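You operate a simulated robot arm through the tools that you are given. There is no shell and no other tool. Be economical: measure what you need, move in short steps, check, and stop when the job is done.

You run a simulated robot arm. Do the job below in one go: nothing can be reset, and whatever is moved stays where it is left.

## Task
Clear the tensioner off the post and rub the grit patch away.
Fine: red button till the gauge reads nought, tensioner back to where it stands on the shelf; use the grey felt pad and put it back. Set down upright: tensioner. What is to be rubbed or washed off counts as gone when no trace of it is left.

It is judged by the outcome, as a careful person would: the job done as asked, and still so three seconds after it is handed in. It fails if anything else is knocked over, pushed out of place, dropped, spilled or broken.

## Robot
A 7-joint arm with a two-finger parallel gripper on a trunk, on a base that drives. Base frame: it is fixed to the floor where the robot stands at the start and does not move with it; the origin is under the middle of the robot, x ahead of it, y to its left, z up. Readings come in cm, degrees, newtons and seconds.
With the tool pointing down near the work surface it reaches from about 22 to 74 cm from the robot's upright axis, wherever it stands. Its first joint turns from -166.0 to 166.0 degrees. Places, roughly: black pack strap [60, 0, 90]; green pack strap [60, 20, 90]; grit on the pack board [60, 10, 90]; tensioner rest [-70, -60, 90]. Payload 1.57 kg.
The tool frame sits at the grasp point between the pads (the TCP): z along the fingers, y along the line on which they close. The tips reach 3 cm beyond it. The gripper opens to 11 cm. The fingers are 2.4 cm wide and 1.2 cm thick; the gripper's body (4.8 by 11.2 cm) begins 7.8 cm behind the TCP.
Orientation is that of the tool frame in the base frame, as [roll, pitch, yaw] about the fixed x, y, z axes, in that order (R = Rz(yaw) Ry(pitch) Rx(roll)). With the fingers straight down and closing along the base's y, the tool's x points along the base's -x, its y along +y and its z along -z.

## Interface
- The arm moves only by the tool drive_tool. Its argument "plan" is a list of rows, each a list of 7 numbers: the gripper command, from -1 (fully open) to 1 (shut), values between in proportion, then the shift along the tool's x, y, z in cm, then the turn, a rotation vector about the tool's x, y, z in degrees. In form: [[hand, x, y, z, rx, ry, rz], ...]. A call has 1 to 20 rows; each row shifts and turns the commanded pose from where the row before left it, along the tool's axes as they then stand. Each row takes 0.2 s and may step no farther than 5 cm and 8.6 degrees from the row before; otherwise, or with a gripper value out of range, the whole call is refused. Where a pose cannot be reached the arm comes as near as it can. A force on the tool above 40 N (or 10 N above the force at the start of the call, whichever is more), or a blocked arm, ends the call early, and 0.2 s more pass. The fingers move at their own pace (about 4.5 cm/s each) and stop on an object; they squeeze with about 38 N. The grip force told is the motor's: it shows also when the fingers shut on nothing. Time passes only in rows, and 0.2 s behind the last, so rows that do not move let the fingers close. It gives the time, the measured TCP pose, the force on the tool (base axes), the opening and the grip force at its end, in the units of the frame above (readings bear some noise), with the torque about the TCP (base axes, N m) and any sound that the robot's microphone picked up, and new pictures: "show" is both (left out), scene, wrist or none.
- Cameras (640 x 400 px; columns grow to the right, rows downward): "scene" is now at [-2.65, 9.11, 159.85]; the picture's right is [-0.86, -0.52, 0.00], its down [-0.42, 0.69, -0.60] and it looks along [0.31, -0.51, -0.80] (base axes); focal length 214 px, centre (320, 200). "wrist" rides on the gripper at [7, 1.6, -14.1] in the tool frame; the picture's right is [-0.23, 0.97, 0.00], its down [-0.86, -0.20, -0.48] and it looks along [-0.47, -0.11, 0.88] (tool axes); focal length 222 px, centre (320, 200). There is no depth. A picture from a camera that has moved, and an enlarged one, comes with that camera's place and axes in the base frame and with its lens. The place of the scene camera against the robot may be out by one fixed shift of up to 2.5 cm in any direction.
- slide_trunk(by): slides the trunk up (or, below 0, down) by that many cm; the arm and the scene camera ride with it, the base frame stays. It gives what a move gives, with no picture.
- drive_base(legs): drives the robot by 1 to 6 legs, each [ahead, turn to the left] in cm and degrees, along the robot's own axes; the way and the turn of a leg run together, so that a leg with both is an arc; at most 150 cm and 180 degrees a leg. The arm and the cameras ride along, it lands a little off, and it stops where it bumps. It gives what a move gives, and a new picture of the scene camera.
- pan_tilt(pan, tilt): turns the head with the scene camera to pan (to the left, within 155 degrees either way) and tilt (down, from -29 to 69), counted from straight ahead of the robot. It gives what a move gives, and a new picture of the scene camera.
- enlarge(camera, box): a new picture of the part [left, top, right, bottom] of that camera's present view, enlarged. The clock stands still meanwhile.
- job_done(): hands the job in; it is judged then, once.

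Work in short steps. Places have to be worked out from the pictures, the camera data and where the tool is seen: move nearer, look again, correct. Check each grasp and each placing, and mend what went wrong. You have 120 turns and 260 pictures in all, those below and enlarged ones among them. Open the gripper and draw the arm clear of the work before you hand the job in, unless the task says otherwise; then end with one line.

The tools are called after "Call:" as name(argument=value, ...) on one line, values as JSON. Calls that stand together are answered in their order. drive_tool: Moves the arm, as the interface text tells. Its arguments: {"type":"object","properties":{"plan":{"type":"array","items":{"type":"array","items":{"type":"number"}}},"show":{"type":"string","enum":["both","scene","wrist","none"]}},"required":["plan"]} The other tools are called the same way: slide_trunk (by) slides the trunk up or down; drive_base (legs) drives the base; pan_tilt (pan, tilt) turns the head that bears the scene camera; enlarge (camera, box) takes an enlarged picture of a part of a camera's view; job_done () hands the job in.

At the start:

```text
t: 0.0
position: [39.8, -8.82, 134.28]
tool_rot: [-179.9, 0.1, 180.0]
wrist_force: [0.5, -1.2, 0.6]
ft_torque: [0.01, 0.0, 0.0]
finger_gap: 10.96
finger_force: 0.1
trunk travel left (down, up): [-52.5, 6.5]
robot x, y, heading: [-0.54, 0.21, -0.3]
head pan, tilt: [-58.8, 53.4]
```

scene: 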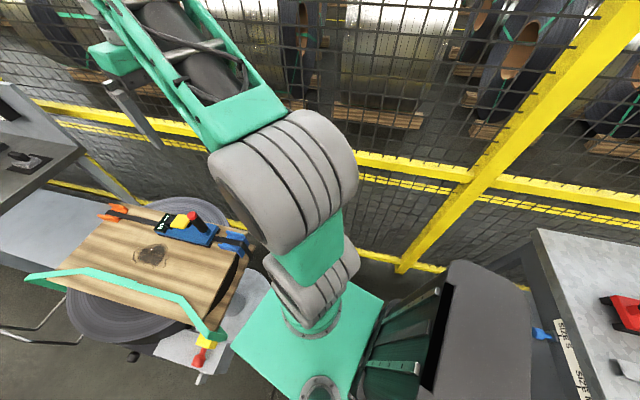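
wrist: 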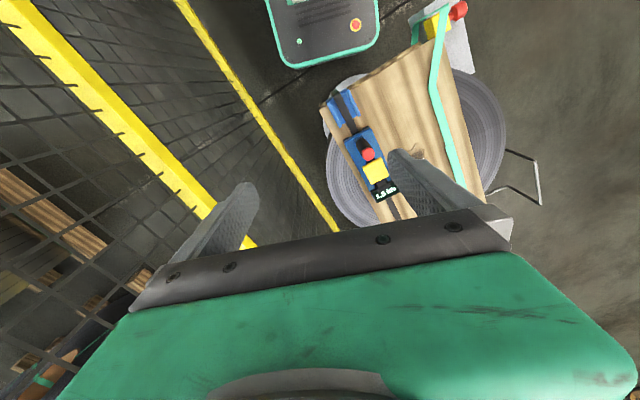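

The start pictures show a wooden pack board with a blue tensioner on the black strap and a green strap. I turn the head straight at the board to look more closely, then toward the shelf.

Call:
pan_tilt(pan=0, tilt=50)

Call:
enlarge(camera="scene", box=[160, 100, 480, 300])

Call:
pan_tilt(pan=-140, tilt=45)

Call:
enlarge(camera="wrist", box=[270, 0, 590, 200])

```text
t: 1.3
position: [39.75, -8.81, 134.39]
tool_rot: [180.0, 0.0, -179.9]
wrist_force: [0.8, 0.0, -0.4]
ft_torque: [0.02, 0.01, 0.01]
finger_gap: 11.0
finger_force: 0.1
trunk travel left (down, up): [-52.5, 6.5]
robot x, y, heading: [-0.07, 0.13, 0.1]
head pan, tilt: [0.0, 50.0]
camera scene: at [1.23, 15.41, 160.3], right [0.0, -1.0, 0.0], down [-0.77, 0.0, -0.64], along [0.64, 0.0, -0.77], focal length 214 px, centre (320, 200)
```

scene: 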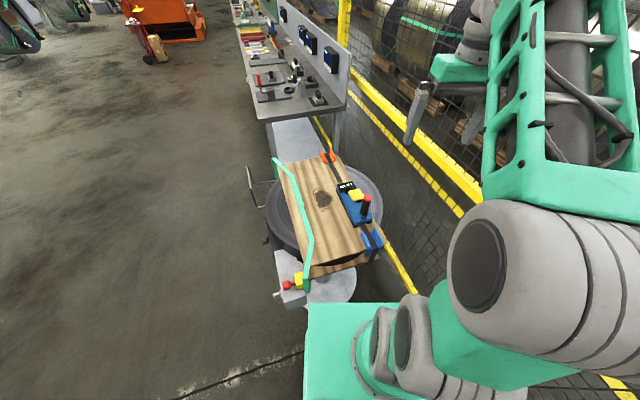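

```text
2.00 times, centred on (320, 200) of scene
camera zoom: at [1.23, 15.41, 160.3], right [0.0, -1.0, 0.0], down [-0.77, 0.0, -0.64], along [0.64, 0.0, -0.77], focal length 429 px, centre (320, 200)
```

zoom: 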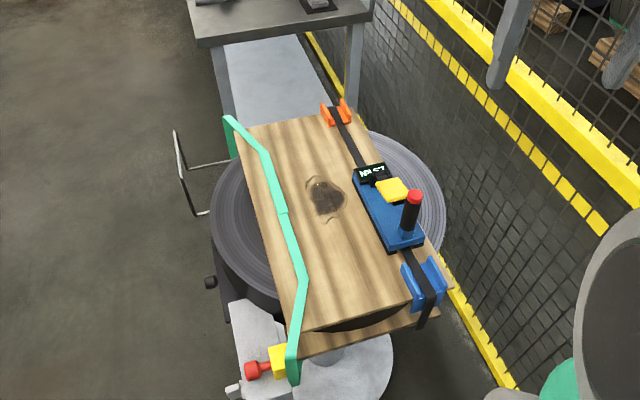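

```text
t: 3.5
position: [39.8, -8.73, 134.31]
tool_rot: [-180.0, 0.0, 180.0]
wrist_force: [-0.7, -0.2, 0.4]
ft_torque: [0.0, 0.0, -0.02]
finger_gap: 10.99
finger_force: 0.1
trunk travel left (down, up): [-52.5, 6.5]
robot x, y, heading: [0.14, 0.11, 0.1]
head pan, tilt: [-140.0, 45.0]
camera scene: at [-12.7, 10.19, 160.99], right [-0.64, 0.77, 0.0], down [0.54, 0.45, -0.71], along [-0.54, -0.45, -0.71], focal length 214 px, centre (320, 200)
```

scene: 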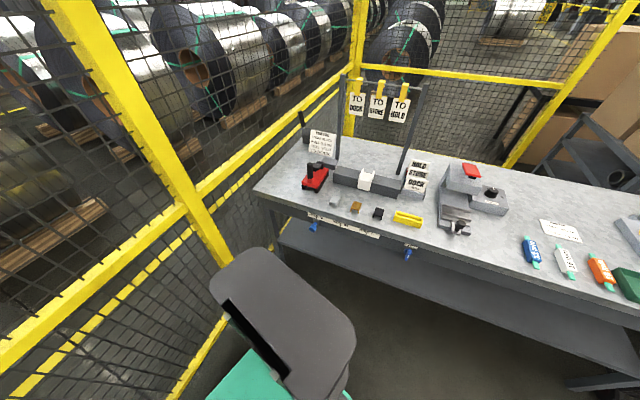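

```text
2.00 times, centred on (430, 100) of wrist
camera zoom: at [32.79, -7.24, 148.47], right [0.23, 0.97, 0.0], down [0.86, -0.2, 0.48], along [0.47, -0.11, -0.88], focal length 444 px, centre (100, 400)
```

zoom: 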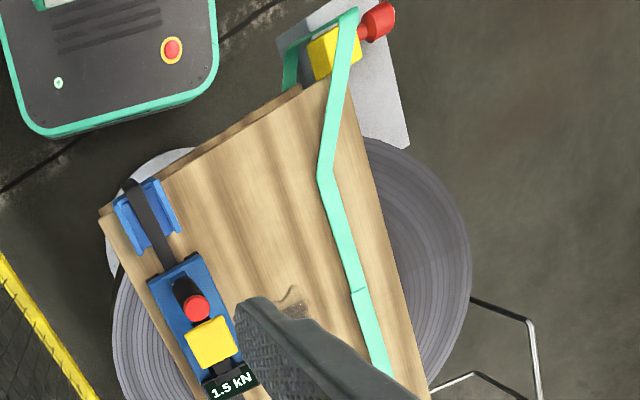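

The bench behind-right holds the shelf with pads and labels. I enlarge it to read the signs.

Call:
enlarge(camera="scene", box=[290, 120, 450, 220])

Call:
enlarge(camera="scene", box=[240, 60, 560, 260])

Call:
enlarge(camera="scene", box=[290, 180, 450, 280])

```text
4.00 times, centred on (370, 170) of scene
camera zoom: at [-12.7, 10.19, 160.99], right [-0.64, 0.77, 0.0], down [0.54, 0.45, -0.71], along [-0.54, -0.45, -0.71], focal length 858 px, centre (120, 320)
```

zoom: 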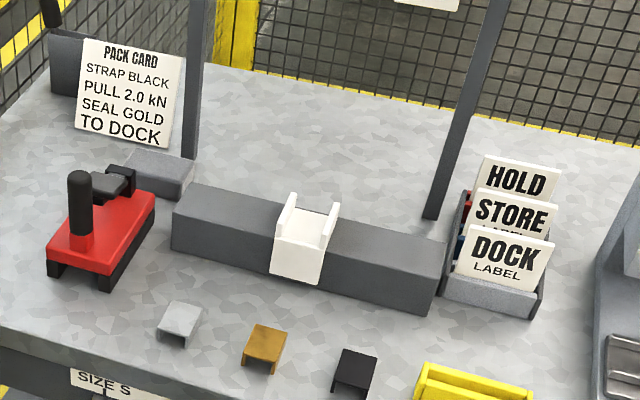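

```text
2.00 times, centred on (400, 160) of scene
camera zoom: at [-12.7, 10.19, 160.99], right [-0.64, 0.77, 0.0], down [0.54, 0.45, -0.71], along [-0.54, -0.45, -0.71], focal length 429 px, centre (160, 280)
```

zoom: 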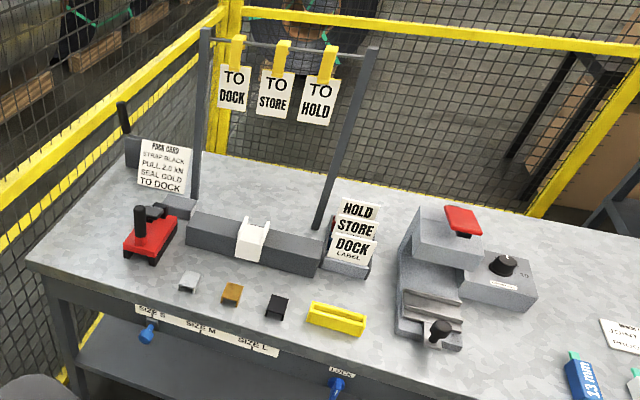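

```text
4.00 times, centred on (370, 230) of scene
camera zoom: at [-12.7, 10.19, 160.99], right [-0.64, 0.77, 0.0], down [0.54, 0.45, -0.71], along [-0.54, -0.45, -0.71], focal length 858 px, centre (120, 80)
```

zoom: 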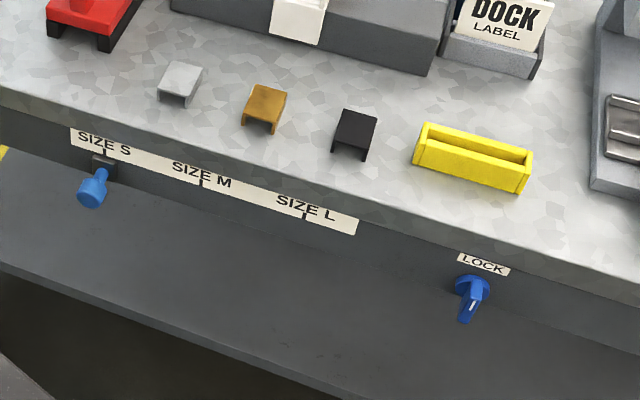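

Those three small pieces look like seals, not felt. I look around for the grey felt pad and the tensioner's rest.

Call:
pan_tilt(pan=-115, tilt=45)

Call:
pan_tilt(pan=155, tilt=40)

Call:
pan_tilt(pan=-5, tilt=25)

Call:
enlarge(camera="scene", box=[180, 130, 400, 270])

```text
t: 4.4
position: [39.86, -8.71, 134.38]
tool_rot: [-180.0, 0.0, 180.0]
wrist_force: [-0.1, 0.7, -1.1]
ft_torque: [-0.02, 0.01, 0.0]
finger_gap: 11.01
finger_force: 0.0
trunk travel left (down, up): [-52.5, 6.5]
robot x, y, heading: [0.14, -0.13, -0.0]
head pan, tilt: [-115.0, 45.0]
camera scene: at [-9.91, 8.05, 160.99], right [-0.91, 0.42, 0.0], down [0.3, 0.64, -0.71], along [-0.3, -0.64, -0.71], focal length 214 px, centre (320, 200)
```

scene: 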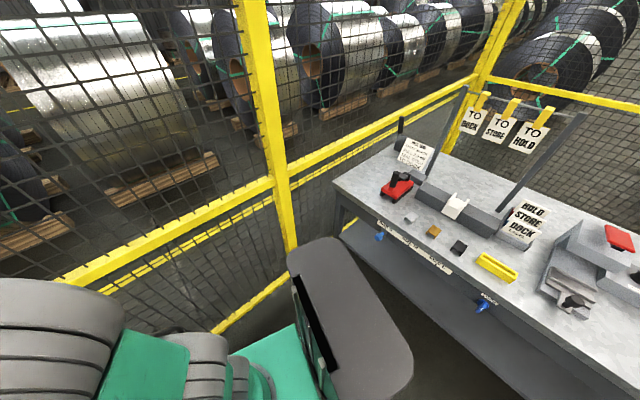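

```text
t: 8.1
position: [39.72, -8.72, 134.28]
tool_rot: [180.0, 0.0, -180.0]
wrist_force: [-0.7, -0.7, -0.8]
ft_torque: [-0.02, -0.03, 0.0]
finger_gap: 10.99
finger_force: 0.0
trunk travel left (down, up): [-52.5, 6.5]
robot x, y, heading: [0.34, 0.14, 0.2]
head pan, tilt: [154.7, 40.0]
camera scene: at [-14.16, 19.06, 161.71], right [0.43, 0.9, 0.0], down [0.58, -0.27, -0.77], along [-0.69, 0.33, -0.64], focal length 214 px, centre (320, 200)
```

scene: 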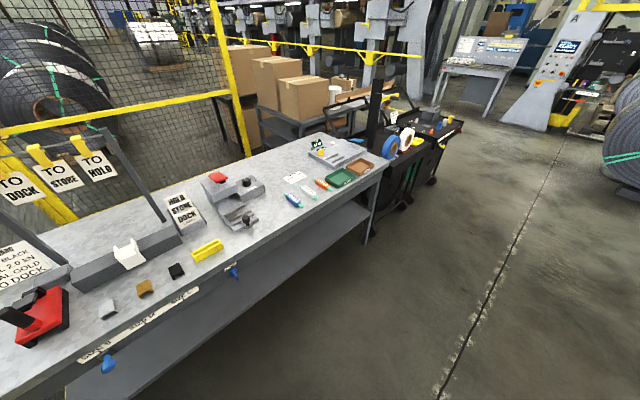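

```text
t: 10.6
position: [39.8, -8.79, 134.41]
tool_rot: [-179.9, 0.0, -179.9]
wrist_force: [0.6, 0.4, -0.1]
ft_torque: [0.02, 0.0, -0.01]
finger_gap: 10.99
finger_force: 0.1
trunk travel left (down, up): [-52.5, 6.5]
robot x, y, heading: [-0.08, -0.24, -0.1]
head pan, tilt: [-5.0, 25.0]
camera scene: at [2.71, 14.62, 164.05], right [-0.09, -1.0, 0.0], down [-0.42, 0.04, -0.91], along [0.9, -0.08, -0.42], focal length 214 px, centre (320, 200)
```

scene: 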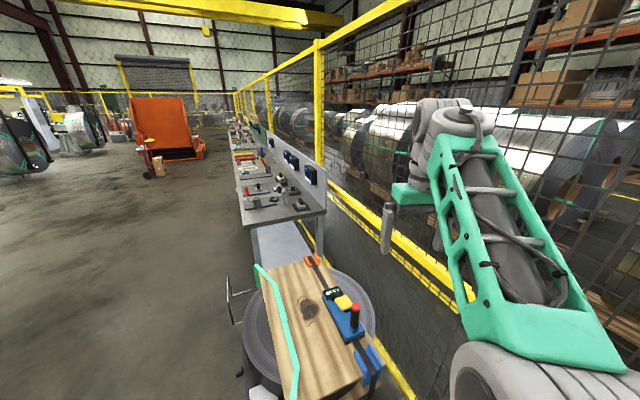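

```text
2.86 times, centred on (290, 200) of scene
camera zoom: at [2.71, 14.62, 164.05], right [-0.09, -1.0, 0.0], down [-0.42, 0.04, -0.91], along [0.9, -0.08, -0.42], focal length 613 px, centre (406, 200)
```

zoom: 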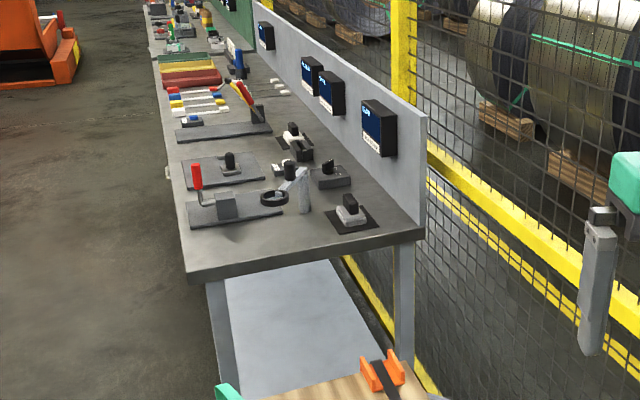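

The felt pad isn't identified yet; I zoom into several candidate spots, near end of the far bench and the end of the rear bench.

Call:
enlarge(camera="scene", box=[235, 170, 331, 230])

Call:
pan_tilt(pan=150, tilt=40)

Call:
enlarge(camera="scene", box=[200, 80, 360, 180])

Call:
pan_tilt(pan=-130, tilt=45)

Call:
enlarge(camera="scene", box=[320, 120, 432, 190])

```text
6.67 times, centred on (283, 200) of scene
camera zoom: at [2.71, 14.62, 164.05], right [-0.09, -1.0, 0.0], down [-0.42, 0.04, -0.91], along [0.9, -0.08, -0.42], focal length 1430 px, centre (567, 200)
```

zoom: 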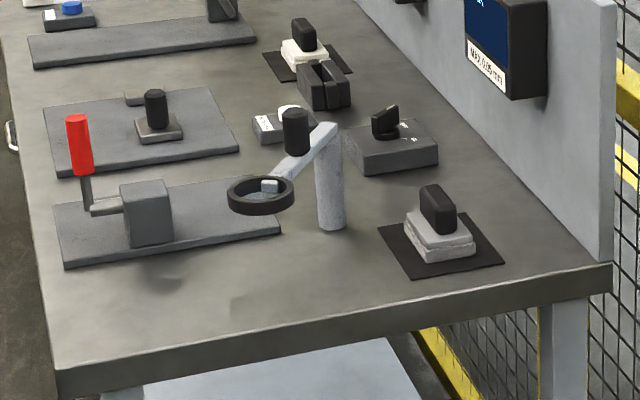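

```text
t: 13.0
position: [39.8, -8.78, 134.42]
tool_rot: [-180.0, -0.1, -179.9]
wrist_force: [0.5, 0.8, -0.2]
ft_torque: [0.0, 0.0, 0.01]
finger_gap: 11.0
finger_force: 0.0
trunk travel left (down, up): [-52.5, 6.5]
robot x, y, heading: [0.06, 0.16, -0.0]
head pan, tilt: [150.0, 40.0]
camera scene: at [-13.83, 19.68, 161.71], right [0.5, 0.87, 0.0], down [0.56, -0.32, -0.77], along [-0.66, 0.38, -0.64], focal length 214 px, centre (320, 200)
```

scene: 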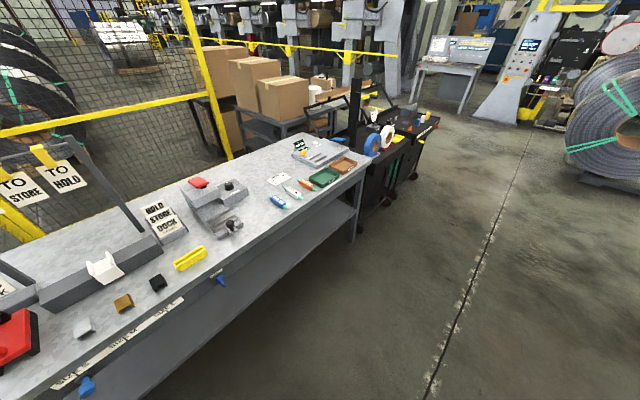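

```text
4.00 times, centred on (280, 130) of scene
camera zoom: at [-13.83, 19.68, 161.71], right [0.5, 0.87, 0.0], down [0.56, -0.32, -0.77], along [-0.66, 0.38, -0.64], focal length 858 px, centre (480, 480)
```

zoom: 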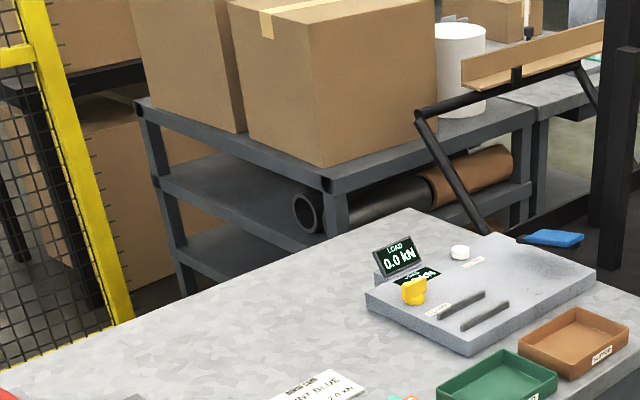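

```text
t: 16.9
position: [39.78, -8.83, 134.36]
tool_rot: [180.0, 0.0, 180.0]
wrist_force: [0.2, 0.5, -0.3]
ft_torque: [-0.04, -0.02, 0.01]
finger_gap: 11.0
finger_force: 0.0
trunk travel left (down, up): [-52.5, 6.5]
robot x, y, heading: [-0.2, -0.01, -0.3]
head pan, tilt: [-130.0, 45.0]
camera scene: at [-11.7, 9.19, 160.99], right [-0.77, 0.64, 0.0], down [0.45, 0.54, -0.71], along [-0.45, -0.54, -0.71], focal length 214 px, centre (320, 200)
```

scene: 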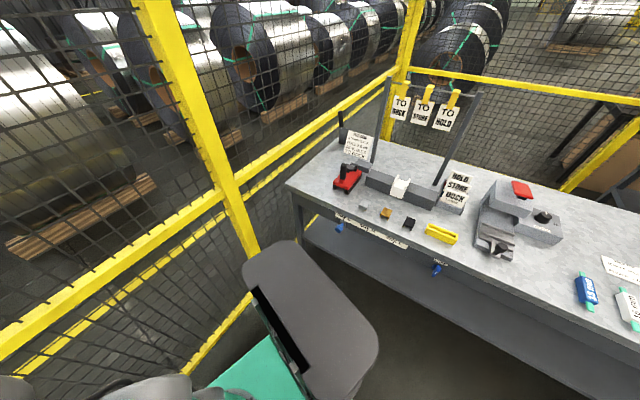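

```text
5.71 times, centred on (376, 155) of scene
camera zoom: at [-11.7, 9.19, 160.99], right [-0.77, 0.64, 0.0], down [0.45, 0.54, -0.71], along [-0.45, -0.54, -0.71], focal length 1226 px, centre (0, 457)
```

zoom: 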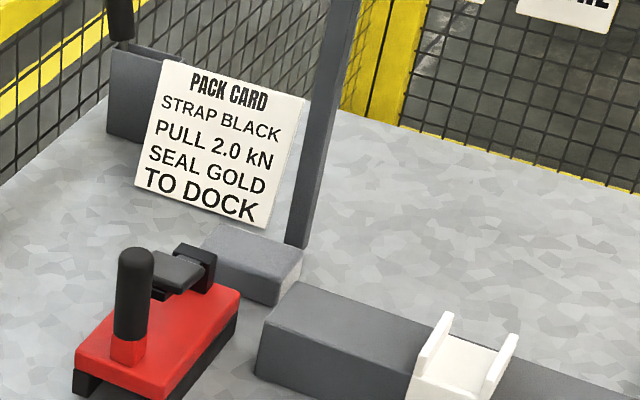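

A grey block with a black handle on a mat on the far bench is one candidate. I look at the remaining directions and at the rest spot.

Call:
enlarge(camera="scene", box=[270, 140, 398, 220])

Call:
pan_tilt(pan=75, tilt=40)

Call:
pan_tilt(pan=-20, tilt=65)

```text
5.00 times, centred on (334, 180) of scene
camera zoom: at [-11.7, 9.19, 160.99], right [-0.77, 0.64, 0.0], down [0.45, 0.54, -0.71], along [-0.45, -0.54, -0.71], focal length 1072 px, centre (250, 300)
```

zoom: 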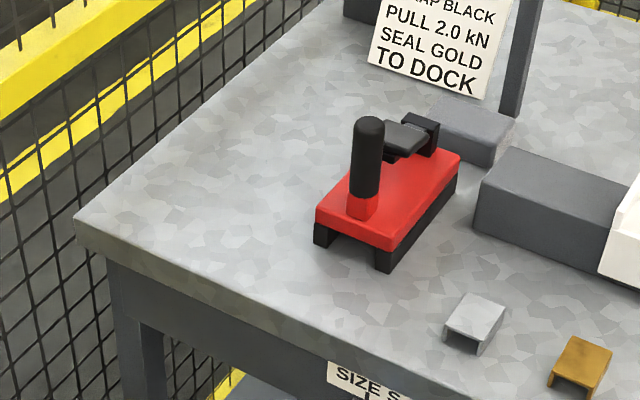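

```text
t: 19.9
position: [39.72, -8.78, 134.27]
tool_rot: [180.0, 0.0, 180.0]
wrist_force: [0.3, -0.6, 0.0]
ft_torque: [0.0, -0.01, -0.01]
finger_gap: 10.99
finger_force: 0.0
trunk travel left (down, up): [-52.5, 6.5]
robot x, y, heading: [-0.07, 0.13, 0.1]
head pan, tilt: [75.0, 40.0]
camera scene: at [-4.27, 23.63, 161.71], right [0.97, -0.26, 0.0], down [-0.17, -0.62, -0.77], along [0.2, 0.74, -0.64], focal length 214 px, centre (320, 200)
```

scene: 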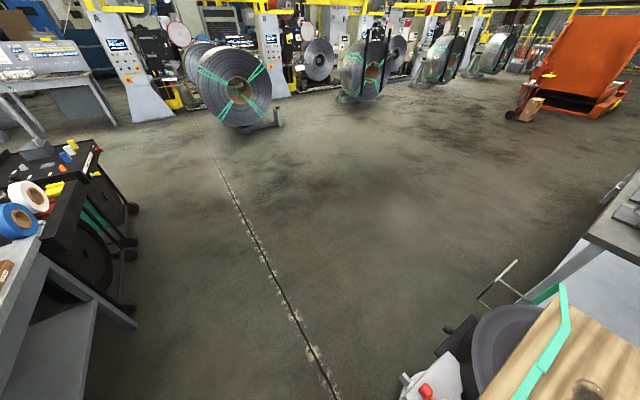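

```text
t: 21.6
position: [39.79, -8.77, 134.35]
tool_rot: [180.0, 0.0, -180.0]
wrist_force: [0.5, -0.6, 0.2]
ft_torque: [0.02, -0.01, -0.02]
finger_gap: 10.98
finger_force: 0.1
trunk travel left (down, up): [-52.5, 6.5]
robot x, y, heading: [0.39, -0.12, -0.2]
head pan, tilt: [-20.0, 65.0]
camera scene: at [-0.77, 13.35, 158.49], right [-0.34, -0.94, 0.0], down [-0.85, 0.31, -0.42], along [0.4, -0.14, -0.91], focal length 214 px, centre (320, 200)
```

scene: 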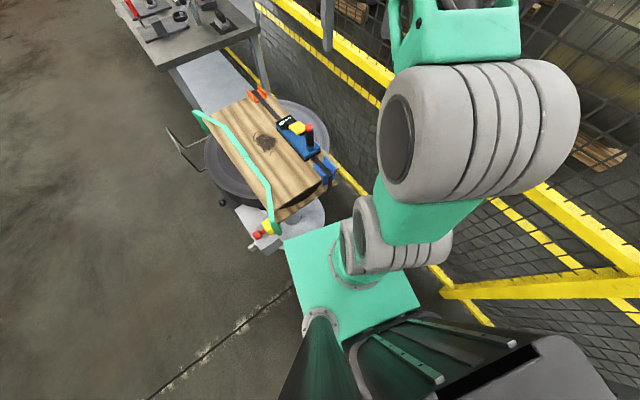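

The pad with handle on a mat (far bench, about x 150) looks like the felt pad, but I'll verify later. First the tensioner: I bring the wrist camera lower and nearer to it.

Call:
drive_tool(plan=[[-1, 0, 3, 4, 0, 0, 0], [-1, 0, 3, 4, 0, 0, 0], [-1, 0, 2, 4, 0, 0, 0], [-1, 0, 0, 4, 0, 0, 0]], show="wrist")

Call:
enlarge(camera="wrist", box=[270, 30, 510, 180])

```text
t: 22.6
position: [39.76, -0.78, 118.22]
tool_rot: [-180.0, 0.1, -180.0]
wrist_force: [0.6, 0.1, -0.4]
ft_torque: [0.02, 0.01, 0.03]
finger_gap: 11.01
finger_force: 0.0
trunk travel left (down, up): [-52.5, 6.5]
robot x, y, heading: [0.01, -0.14, 0.0]
head pan, tilt: [-20.0, 65.0]
camera wrist: at [32.8, 0.74, 132.32], right [0.23, 0.97, 0.0], down [0.85, -0.2, 0.48], along [0.47, -0.11, -0.88], focal length 222 px, centre (320, 200)
```

wrist: 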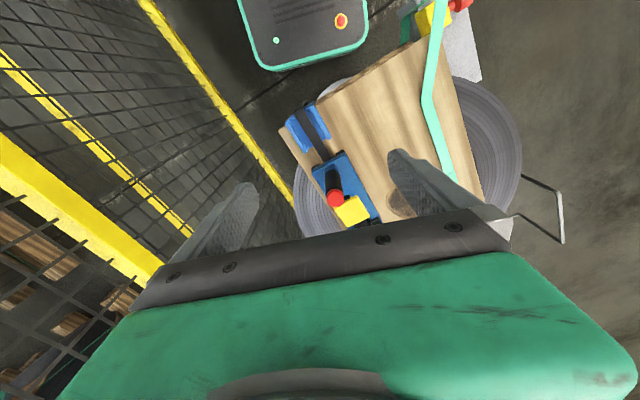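

```text
2.67 times, centred on (390, 105) of wrist
camera zoom: at [32.8, 0.74, 132.32], right [0.23, 0.97, 0.0], down [0.85, -0.2, 0.48], along [0.47, -0.11, -0.88], focal length 592 px, centre (133, 453)
```

zoom: 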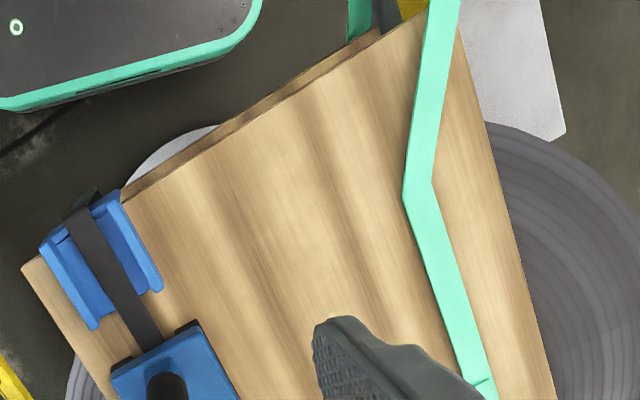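

Objects get hidden by the gripper's lower half; I move the tool forward 14 cm so the tensioner falls in the upper half.

Call:
drive_tool(plan=[[-1, -5, 0, 0, 0, 0, 0], [-1, -5, 0, 0, 0, 0, 0], [-1, -4, 0, 0, 0, 0, 0]], show="wrist")

Call:
enlarge(camera="wrist", box=[230, 20, 470, 170])

Call:
enlarge(camera="scene", box=[180, 70, 380, 250])

```text
t: 23.4
position: [53.9, -0.69, 118.1]
tool_rot: [-180.0, 0.0, -180.0]
wrist_force: [0.9, -0.4, -0.7]
ft_torque: [-0.02, 0.0, -0.02]
finger_gap: 11.0
finger_force: 0.1
trunk travel left (down, up): [-52.5, 6.5]
robot x, y, heading: [0.2, 0.06, -0.1]
head pan, tilt: [-20.0, 65.0]
camera wrist: at [46.87, 0.88, 132.3], right [0.23, 0.97, 0.0], down [0.86, -0.2, 0.48], along [0.46, -0.11, -0.88], focal length 222 px, centre (320, 200)
```

wrist: 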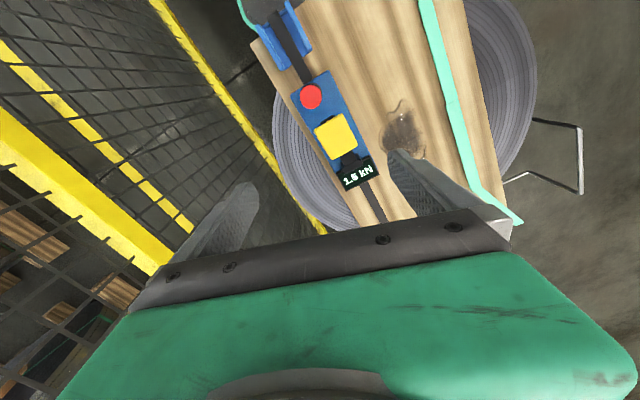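

```text
2.67 times, centred on (350, 95) of wrist
camera zoom: at [46.87, 0.88, 132.3], right [0.23, 0.97, 0.0], down [0.86, -0.2, 0.48], along [0.46, -0.11, -0.88], focal length 592 px, centre (240, 480)
```

zoom: 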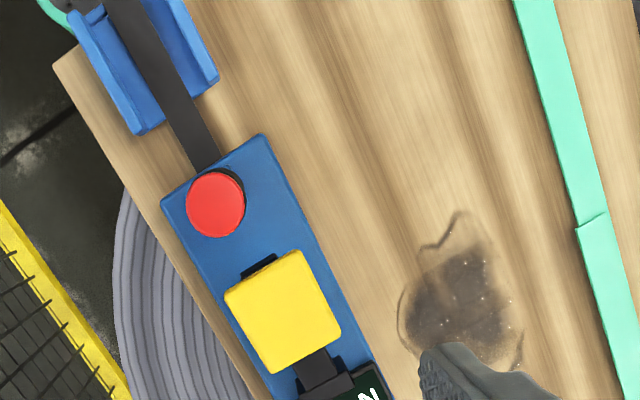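

```text
2.22 times, centred on (280, 160) of scene
camera zoom: at [-0.72, 13.35, 158.48], right [-0.34, -0.94, 0.0], down [-0.85, 0.31, -0.42], along [0.4, -0.14, -0.91], focal length 477 px, centre (409, 289)
```

zoom: 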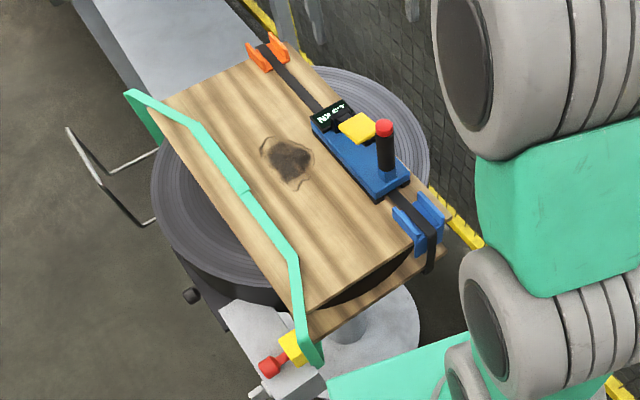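

Triangulating from three wrist views, the red button's top is at about (48.1, -0.5, 104); the tensioner is yawed about 15°. I shut the gripper and come above the button.

Call:
drive_tool(plan=[[1, 3, 0, 0, 0, 0, 0], [1, 2.8, 0.15, 0, 0, 0, 0], [1, 0, 0, 4, 0, 0, 0], [1, 0, 0, 4, 0, 0, 0], [1, 0, 0, 0, 0, 0, 0]], show="both")

Call:
enlarge(camera="scene", box=[240, 70, 380, 190])

```text
t: 24.6
position: [48.0, -0.78, 110.2]
tool_rot: [-179.9, 0.1, 179.9]
wrist_force: [0.8, 0.1, 0.3]
ft_torque: [0.01, -0.03, -0.01]
finger_gap: 0.39
finger_force: 0.4
trunk travel left (down, up): [-52.5, 6.5]
robot x, y, heading: [0.2, -0.02, 0.1]
head pan, tilt: [-20.0, 65.0]
camera scene: at [-0.78, 13.35, 158.49], right [-0.34, -0.94, 0.0], down [-0.85, 0.31, -0.42], along [0.4, -0.14, -0.91], focal length 214 px, centre (320, 200)
camera wrist: at [40.95, 0.78, 124.32], right [0.23, 0.97, 0.0], down [0.85, -0.2, 0.48], along [0.47, -0.11, -0.88], focal length 222 px, centre (320, 200)
```

scene: 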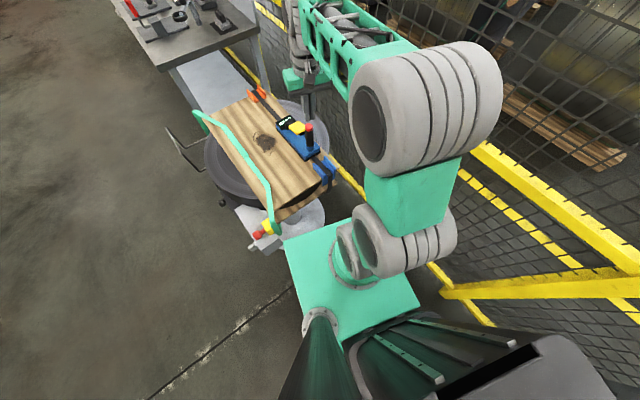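
wrist: 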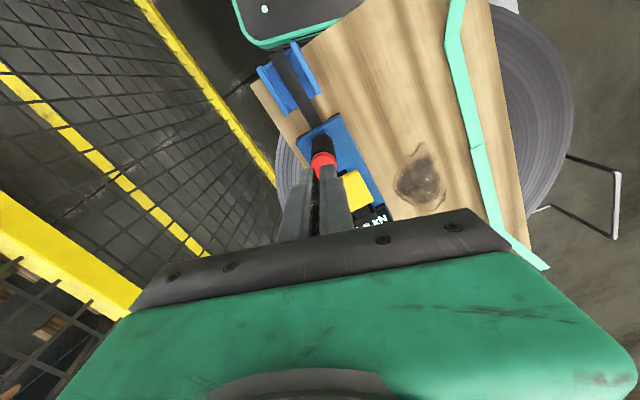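

```text
3.33 times, centred on (310, 130) of scene
camera zoom: at [-0.78, 13.35, 158.49], right [-0.34, -0.94, 0.0], down [-0.85, 0.31, -0.42], along [0.4, -0.14, -0.91], focal length 715 px, centre (353, 433)
```

zoom: 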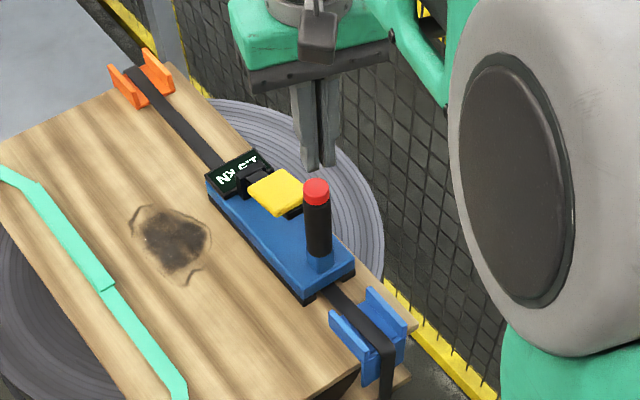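

The tips sit right above the button with about 3 cm to go. I descend gently until there is force.

Call:
drive_tool(plan=[[1, 0, 0.1, 1.2, 0, 0, 0], [1, 0, 0, 1.2, 0, 0, 0], [1, 0, 0, 0.4, 0, 0, 0], [1, 0, 0, 0.4, 0, 0, 0]], show="scene")

Call:
enlarge(camera="scene", box=[240, 70, 380, 190])

```text
t: 25.6
position: [47.94, -0.57, 107.17]
tool_rot: [-180.0, 0.0, -179.9]
wrist_force: [0.3, 0.4, -0.4]
ft_torque: [-0.02, 0.0, 0.0]
finger_gap: 0.0
finger_force: 21.3
trunk travel left (down, up): [-52.5, 6.5]
robot x, y, heading: [-0.0, -0.1, 0.3]
head pan, tilt: [-20.0, 65.0]
camera scene: at [-0.77, 13.35, 158.48], right [-0.34, -0.94, 0.0], down [-0.85, 0.31, -0.42], along [0.4, -0.14, -0.91], focal length 214 px, centre (320, 200)
```

scene: 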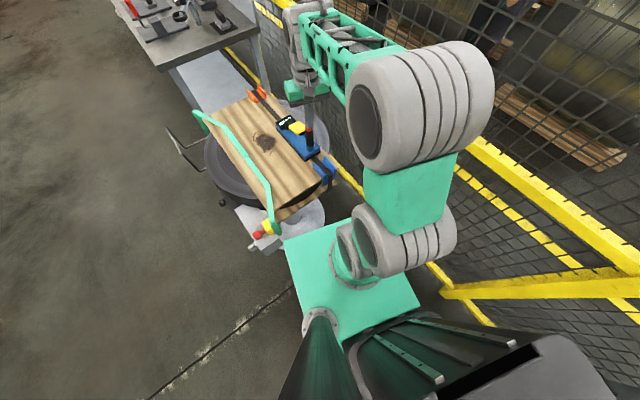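

```text
3.33 times, centred on (310, 130) of scene
camera zoom: at [-0.77, 13.35, 158.48], right [-0.34, -0.94, 0.0], down [-0.85, 0.31, -0.42], along [0.4, -0.14, -0.91], focal length 715 px, centre (353, 433)
```

zoom: 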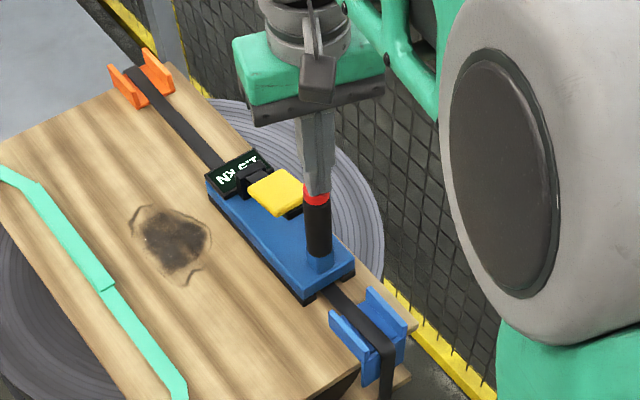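

The tips are just touching the button. I press on in small steps and watch the gauge.

Call:
drive_tool(plan=[[1, 0, 0, 0.3, 0, 0, 0], [1, 0, 0, 0.3, 0, 0, 0], [1, 0, 0, 0, 0, 0, 0]], show="none")

Call:
enlarge(camera="scene", box=[260, 90, 340, 160])

```text
t: 26.4
position: [47.96, -0.62, 106.65]
tool_rot: [-180.0, 0.1, 179.9]
wrist_force: [-0.3, 0.1, 3.3]
ft_torque: [0.0, -0.01, 0.02]
finger_gap: 0.0
finger_force: 21.1
trunk travel left (down, up): [-52.5, 6.5]
robot x, y, heading: [-0.19, 0.03, -0.0]
head pan, tilt: [-20.0, 65.0]
heard: click
```

```text
5.71 times, centred on (300, 125) of scene
camera zoom: at [-0.78, 13.35, 158.49], right [-0.34, -0.94, 0.0], down [-0.85, 0.31, -0.42], along [0.4, -0.14, -0.91], focal length 1226 px, centre (434, 629)
```

zoom: 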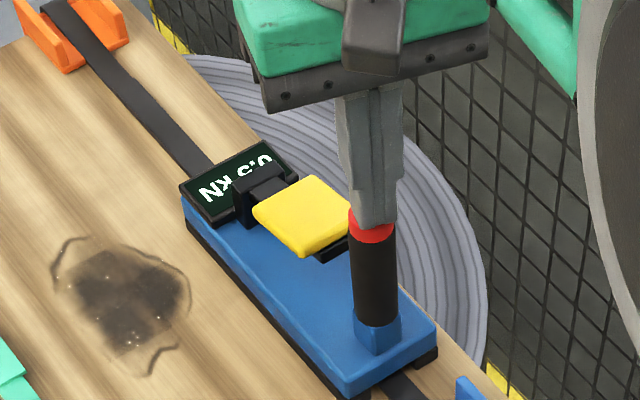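

The click came and the gauge is falling (0.5 kN or so). I hold the press a little longer.

Call:
drive_tool(plan=[[1, 0, 0, 0, 0, 0, 0], [1, 0, 0, 0, 0, 0, 0], [1, 0, 0, 0, 0, 0, 0]], show="none")

Call:
enlarge(camera="scene", box=[270, 100, 320, 140])

Call:
enlarge(camera="wrist", box=[280, 120, 440, 220])

```text
t: 27.2
position: [47.9, -0.56, 106.61]
tool_rot: [180.0, 0.0, 179.9]
wrist_force: [1.3, 0.8, 4.2]
ft_torque: [0.03, -0.06, 0.01]
finger_gap: 0.0
finger_force: 21.8
trunk travel left (down, up): [-52.5, 6.5]
robot x, y, heading: [0.03, 0.07, -0.0]
head pan, tilt: [-20.0, 65.0]
```

```text
10.00 times, centred on (295, 120) of scene
camera zoom: at [-0.77, 13.35, 158.49], right [-0.34, -0.94, 0.0], down [-0.85, 0.31, -0.42], along [0.4, -0.14, -0.91], focal length 2145 px, centre (570, 1000)
```

zoom: 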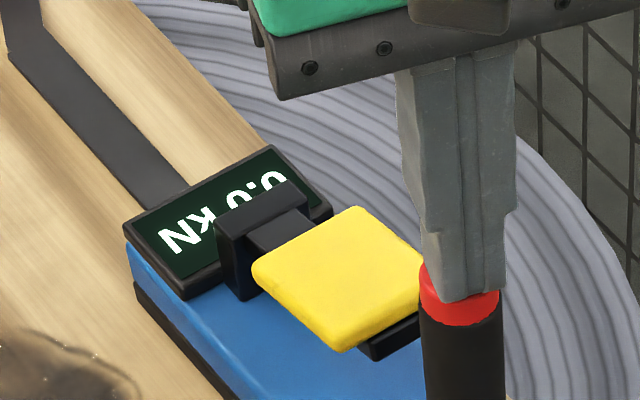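

```text
4.00 times, centred on (360, 170) of wrist
camera zoom: at [40.93, 0.95, 120.72], right [0.23, 0.97, 0.0], down [0.85, -0.2, 0.48], along [0.47, -0.11, -0.88], focal length 888 px, centre (160, 320)
```

zoom: 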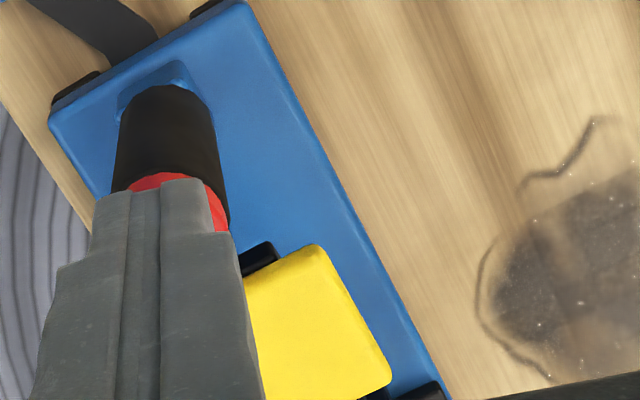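

Gauge reads 0.0. I lift, open, move above the tensioner's middle (≈56, 2) and yaw 17° so the fingers close across its width, then look.

Call:
drive_tool(plan=[[1, 0, 0, -2, 0, 0, 0], [-1, 0, 0, -4, 0, 0, 0], [-1, -4.1, 1.2, 0, 0, 0, -8.5], [-1, 0, 0, 0, 0, 0, -8.5], [-1, -4.2, 0, 0, 0, 0, 0], [-1, 0, 0, 0, 0, 0, 0]], show="both")

Call:
enlarge(camera="scene", box=[240, 70, 380, 190])

Call:
enlarge(camera="wrist", box=[230, 60, 470, 210])

```text
t: 28.6
position: [56.16, 1.8, 112.52]
tool_rot: [180.0, -0.1, -163.0]
wrist_force: [0.5, 0.2, 0.4]
ft_torque: [-0.02, 0.03, 0.01]
finger_gap: 10.4
finger_force: 0.1
trunk travel left (down, up): [-52.5, 6.5]
robot x, y, heading: [-0.23, -0.01, -0.3]
head pan, tilt: [-20.0, 65.0]
camera scene: at [-0.71, 13.36, 158.48], right [-0.34, -0.94, 0.0], down [-0.85, 0.31, -0.42], along [0.4, -0.14, -0.91], focal length 214 px, centre (320, 200)
camera wrist: at [49.0, 1.33, 126.68], right [-0.07, 1.0, 0.0], down [0.88, 0.06, 0.48], along [0.48, 0.03, -0.88], focal length 222 px, centre (320, 200)
```

scene: 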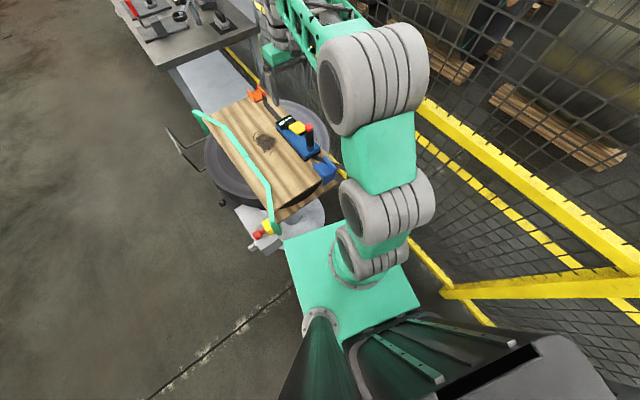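
wrist: 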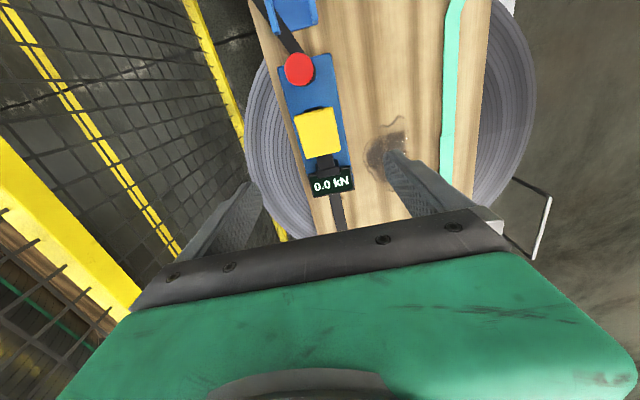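

```text
3.33 times, centred on (310, 130) of scene
camera zoom: at [-0.71, 13.36, 158.48], right [-0.34, -0.94, 0.0], down [-0.85, 0.31, -0.42], along [0.4, -0.14, -0.91], focal length 715 px, centre (353, 433)
```

zoom: 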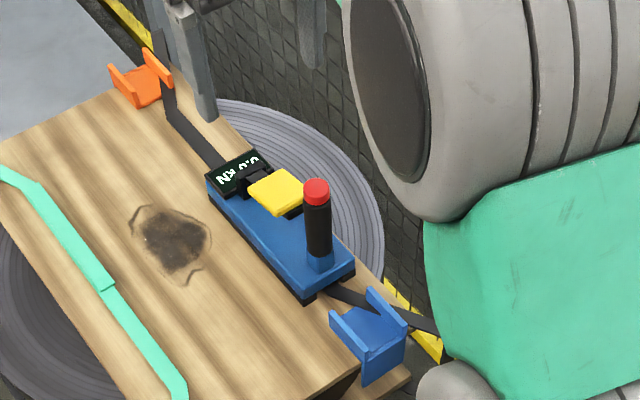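

```text
2.67 times, centred on (350, 135) of wrist
camera zoom: at [49.0, 1.33, 126.68], right [-0.07, 1.0, 0.0], down [0.88, 0.06, 0.48], along [0.48, 0.03, -0.88], focal length 592 px, centre (240, 373)
```

zoom: 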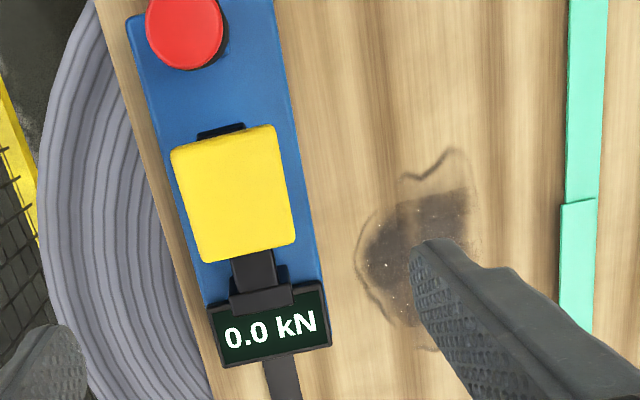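

Strap is slack and gauge 0.0; grip line well centred. I descend to z≈97.5 and check the finger clearance.

Call:
drive_tool(plan=[[-1, 0, 0.2, 4, 0, 0, 0], [-1, 0, 0, 4, 0, 0, 0], [-1, 0, 0, 4, 0, 0, 0], [-1, 0, 0, 3, 0, 0, 0]], show="wrist")

Call:
enlarge(camera="scene", box=[240, 70, 340, 170])

```text
t: 29.6
position: [56.08, 2.17, 97.26]
tool_rot: [-180.0, 0.0, -163.0]
wrist_force: [-0.1, -0.9, 0.6]
ft_torque: [0.01, 0.03, 0.03]
finger_gap: 10.97
finger_force: 0.0
trunk travel left (down, up): [-52.5, 6.5]
robot x, y, heading: [-0.41, 0.31, 0.1]
head pan, tilt: [-20.0, 65.0]
camera wrist: at [48.9, 1.57, 111.41], right [-0.07, 1.0, 0.0], down [0.88, 0.06, 0.48], along [0.48, 0.03, -0.88], focal length 222 px, centre (320, 200)
```

wrist: 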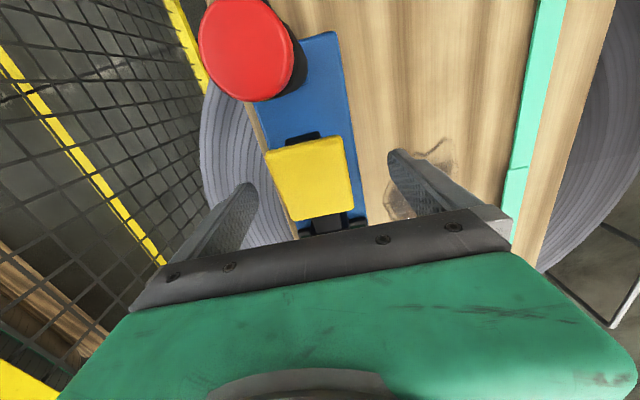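

```text
4.00 times, centred on (290, 120) of scene
camera zoom: at [-0.74, 13.35, 158.49], right [-0.34, -0.94, 0.0], down [-0.85, 0.31, -0.42], along [0.4, -0.14, -0.91], focal length 858 px, centre (440, 520)
```

zoom: 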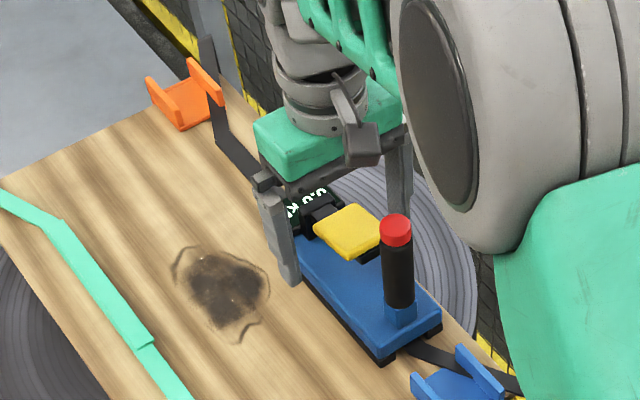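

Fingers straddle the body, slightly toward the gauge end. I shift 1.2 cm back toward the middle and go down to z≈94.5.

Call:
drive_tool(plan=[[-1, 1.2, 0, 0, 0, 0, 0], [-1, 0, 0, 1.5, 0, 0, 0], [-1, 0, 0, 1.3, 0, 0, 0]], show="wrist")

Call:
enlarge(camera="scene", box=[250, 80, 340, 150])

```text
t: 30.4
position: [54.9, 1.64, 94.5]
tool_rot: [179.8, 0.1, -163.0]
wrist_force: [0.0, -0.1, 0.3]
ft_torque: [-0.04, 0.0, 0.0]
finger_gap: 10.99
finger_force: 0.1
trunk travel left (down, up): [-52.5, 6.5]
robot x, y, heading: [0.2, -0.17, 0.0]
head pan, tilt: [-20.0, 65.0]
camera wrist: at [47.73, 1.14, 108.7], right [-0.07, 1.0, 0.0], down [0.88, 0.06, 0.48], along [0.48, 0.03, -0.88], focal length 222 px, centre (320, 200)
```

wrist: 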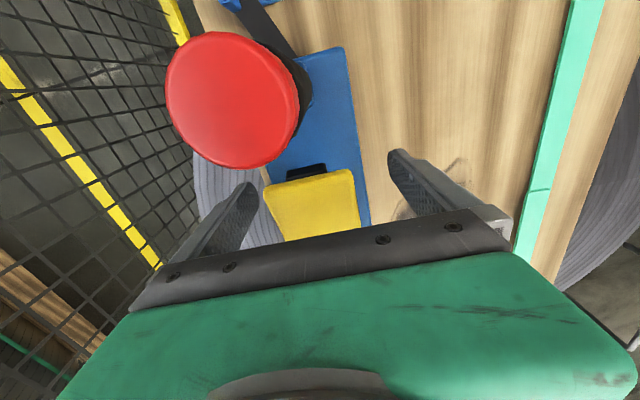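

```text
5.71 times, centred on (295, 115) of scene
camera zoom: at [-0.74, 13.35, 158.49], right [-0.34, -0.94, 0.0], down [-0.85, 0.31, -0.42], along [0.4, -0.14, -0.91], focal length 1226 px, centre (463, 686)
```

zoom: 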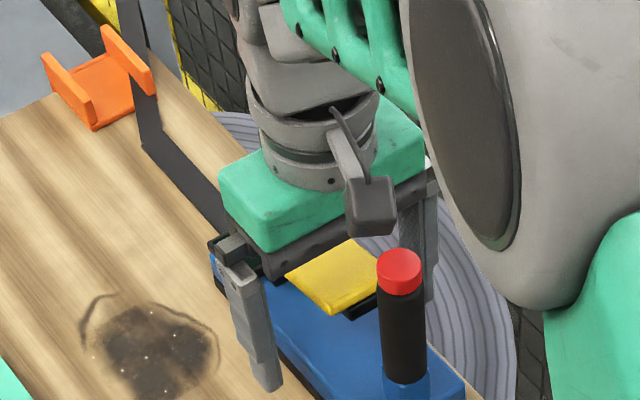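

Tips are near the board level beside the body; the camera housing is close above the button so I go no lower. I close here.

Call:
drive_tool(plan=[[1, 0, 0, 0, 0, 0, 0], [1, 0, 0, 0, 0, 0, 0], [1, 0, 0, 0, 0, 0, 0], [1, 0, 0, 0, 0, 0, 0], [1, 0, 0, 0, 0, 0, 0]], show="scene")

Call:
enlarge(camera="scene", box=[250, 80, 340, 150])

```text
t: 31.6
position: [55.07, 1.71, 94.53]
tool_rot: [179.9, 0.0, -163.0]
wrist_force: [1.9, -7.7, -1.0]
ft_torque: [-0.78, -0.11, 0.03]
finger_gap: 7.49
finger_force: 37.7
trunk travel left (down, up): [-52.5, 6.5]
robot x, y, heading: [0.17, -0.23, 0.0]
head pan, tilt: [-20.0, 65.0]
camera scene: at [-0.72, 13.25, 158.49], right [-0.34, -0.94, 0.0], down [-0.85, 0.31, -0.42], along [0.4, -0.14, -0.91], focal length 214 px, centre (320, 200)
```

scene: 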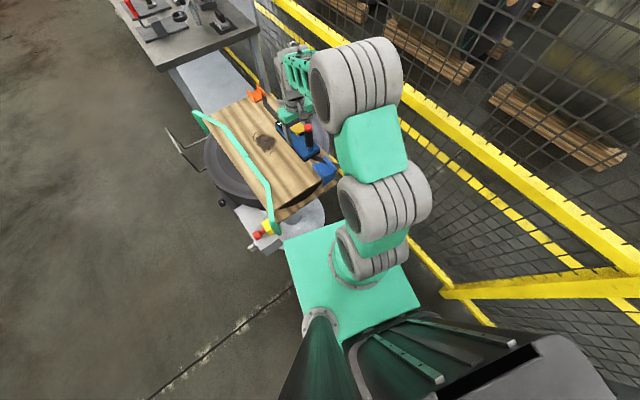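

```text
5.71 times, centred on (295, 115) of scene
camera zoom: at [-0.72, 13.25, 158.49], right [-0.34, -0.94, 0.0], down [-0.85, 0.31, -0.42], along [0.4, -0.14, -0.91], focal length 1226 px, centre (463, 686)
```

zoom: 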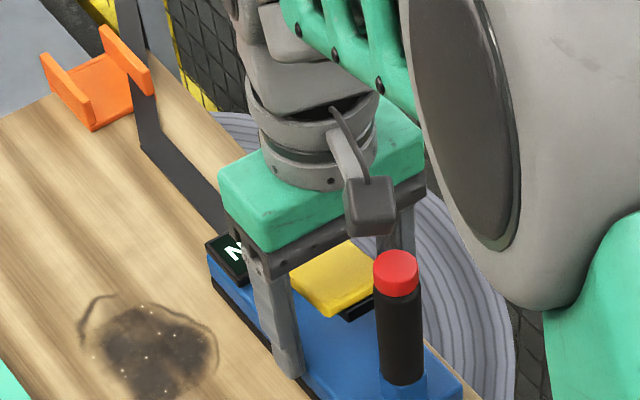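

Gripped at 7.5 cm. I lift 3 cm slowly and check weight and tilt.

Call:
drive_tool(plan=[[1, 0, 0, -0.5, 0, 0, 0], [1, 0, 0, -0.5, 0, 0, 0], [1, 0, 0, -1, 0, 0, 0], [1, 0, 0, -1, 0, 0, 0], [1, 0, 0, 0, 0, 0, 0]], show="none")

Call:
enlarge(camera="scene", box=[230, 60, 350, 160])

Call:
enlarge(camera="wrist", box=[100, 0, 500, 250])

```text
t: 32.8
position: [54.85, 1.56, 97.46]
tool_rot: [180.0, -0.2, -163.1]
wrist_force: [-0.4, 0.8, -0.5]
ft_torque: [-0.02, 0.09, 0.0]
finger_gap: 4.91
finger_force: 37.5
trunk travel left (down, up): [-52.5, 6.5]
robot x, y, heading: [-0.31, -0.18, 0.1]
head pan, tilt: [-20.0, 65.0]
```

```text
4.00 times, centred on (290, 110) of scene
camera zoom: at [-0.66, 13.34, 158.47], right [-0.34, -0.94, 0.0], down [-0.85, 0.31, -0.42], along [0.4, -0.14, -0.91], focal length 858 px, centre (440, 560)
```

zoom: 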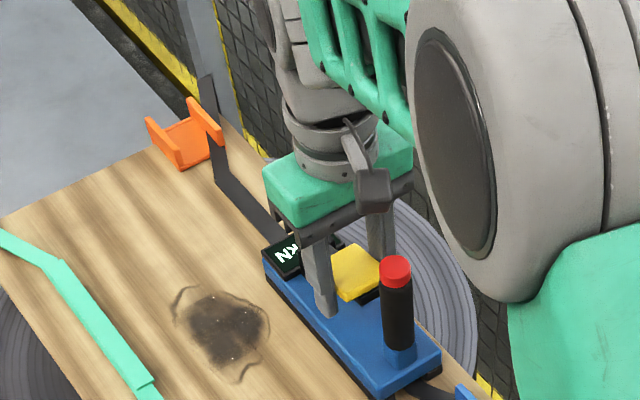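

```text
1.60 times, centred on (300, 125) of wrist
camera zoom: at [47.73, 1.09, 111.69], right [-0.07, 1.0, 0.0], down [0.88, 0.06, 0.48], along [0.47, 0.03, -0.88], focal length 355 px, centre (352, 320)
```

zoom: 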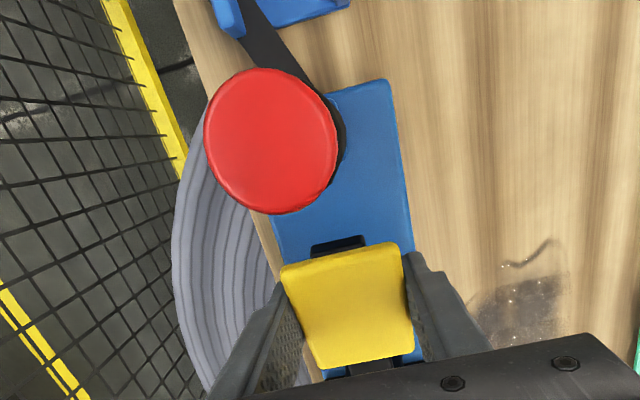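

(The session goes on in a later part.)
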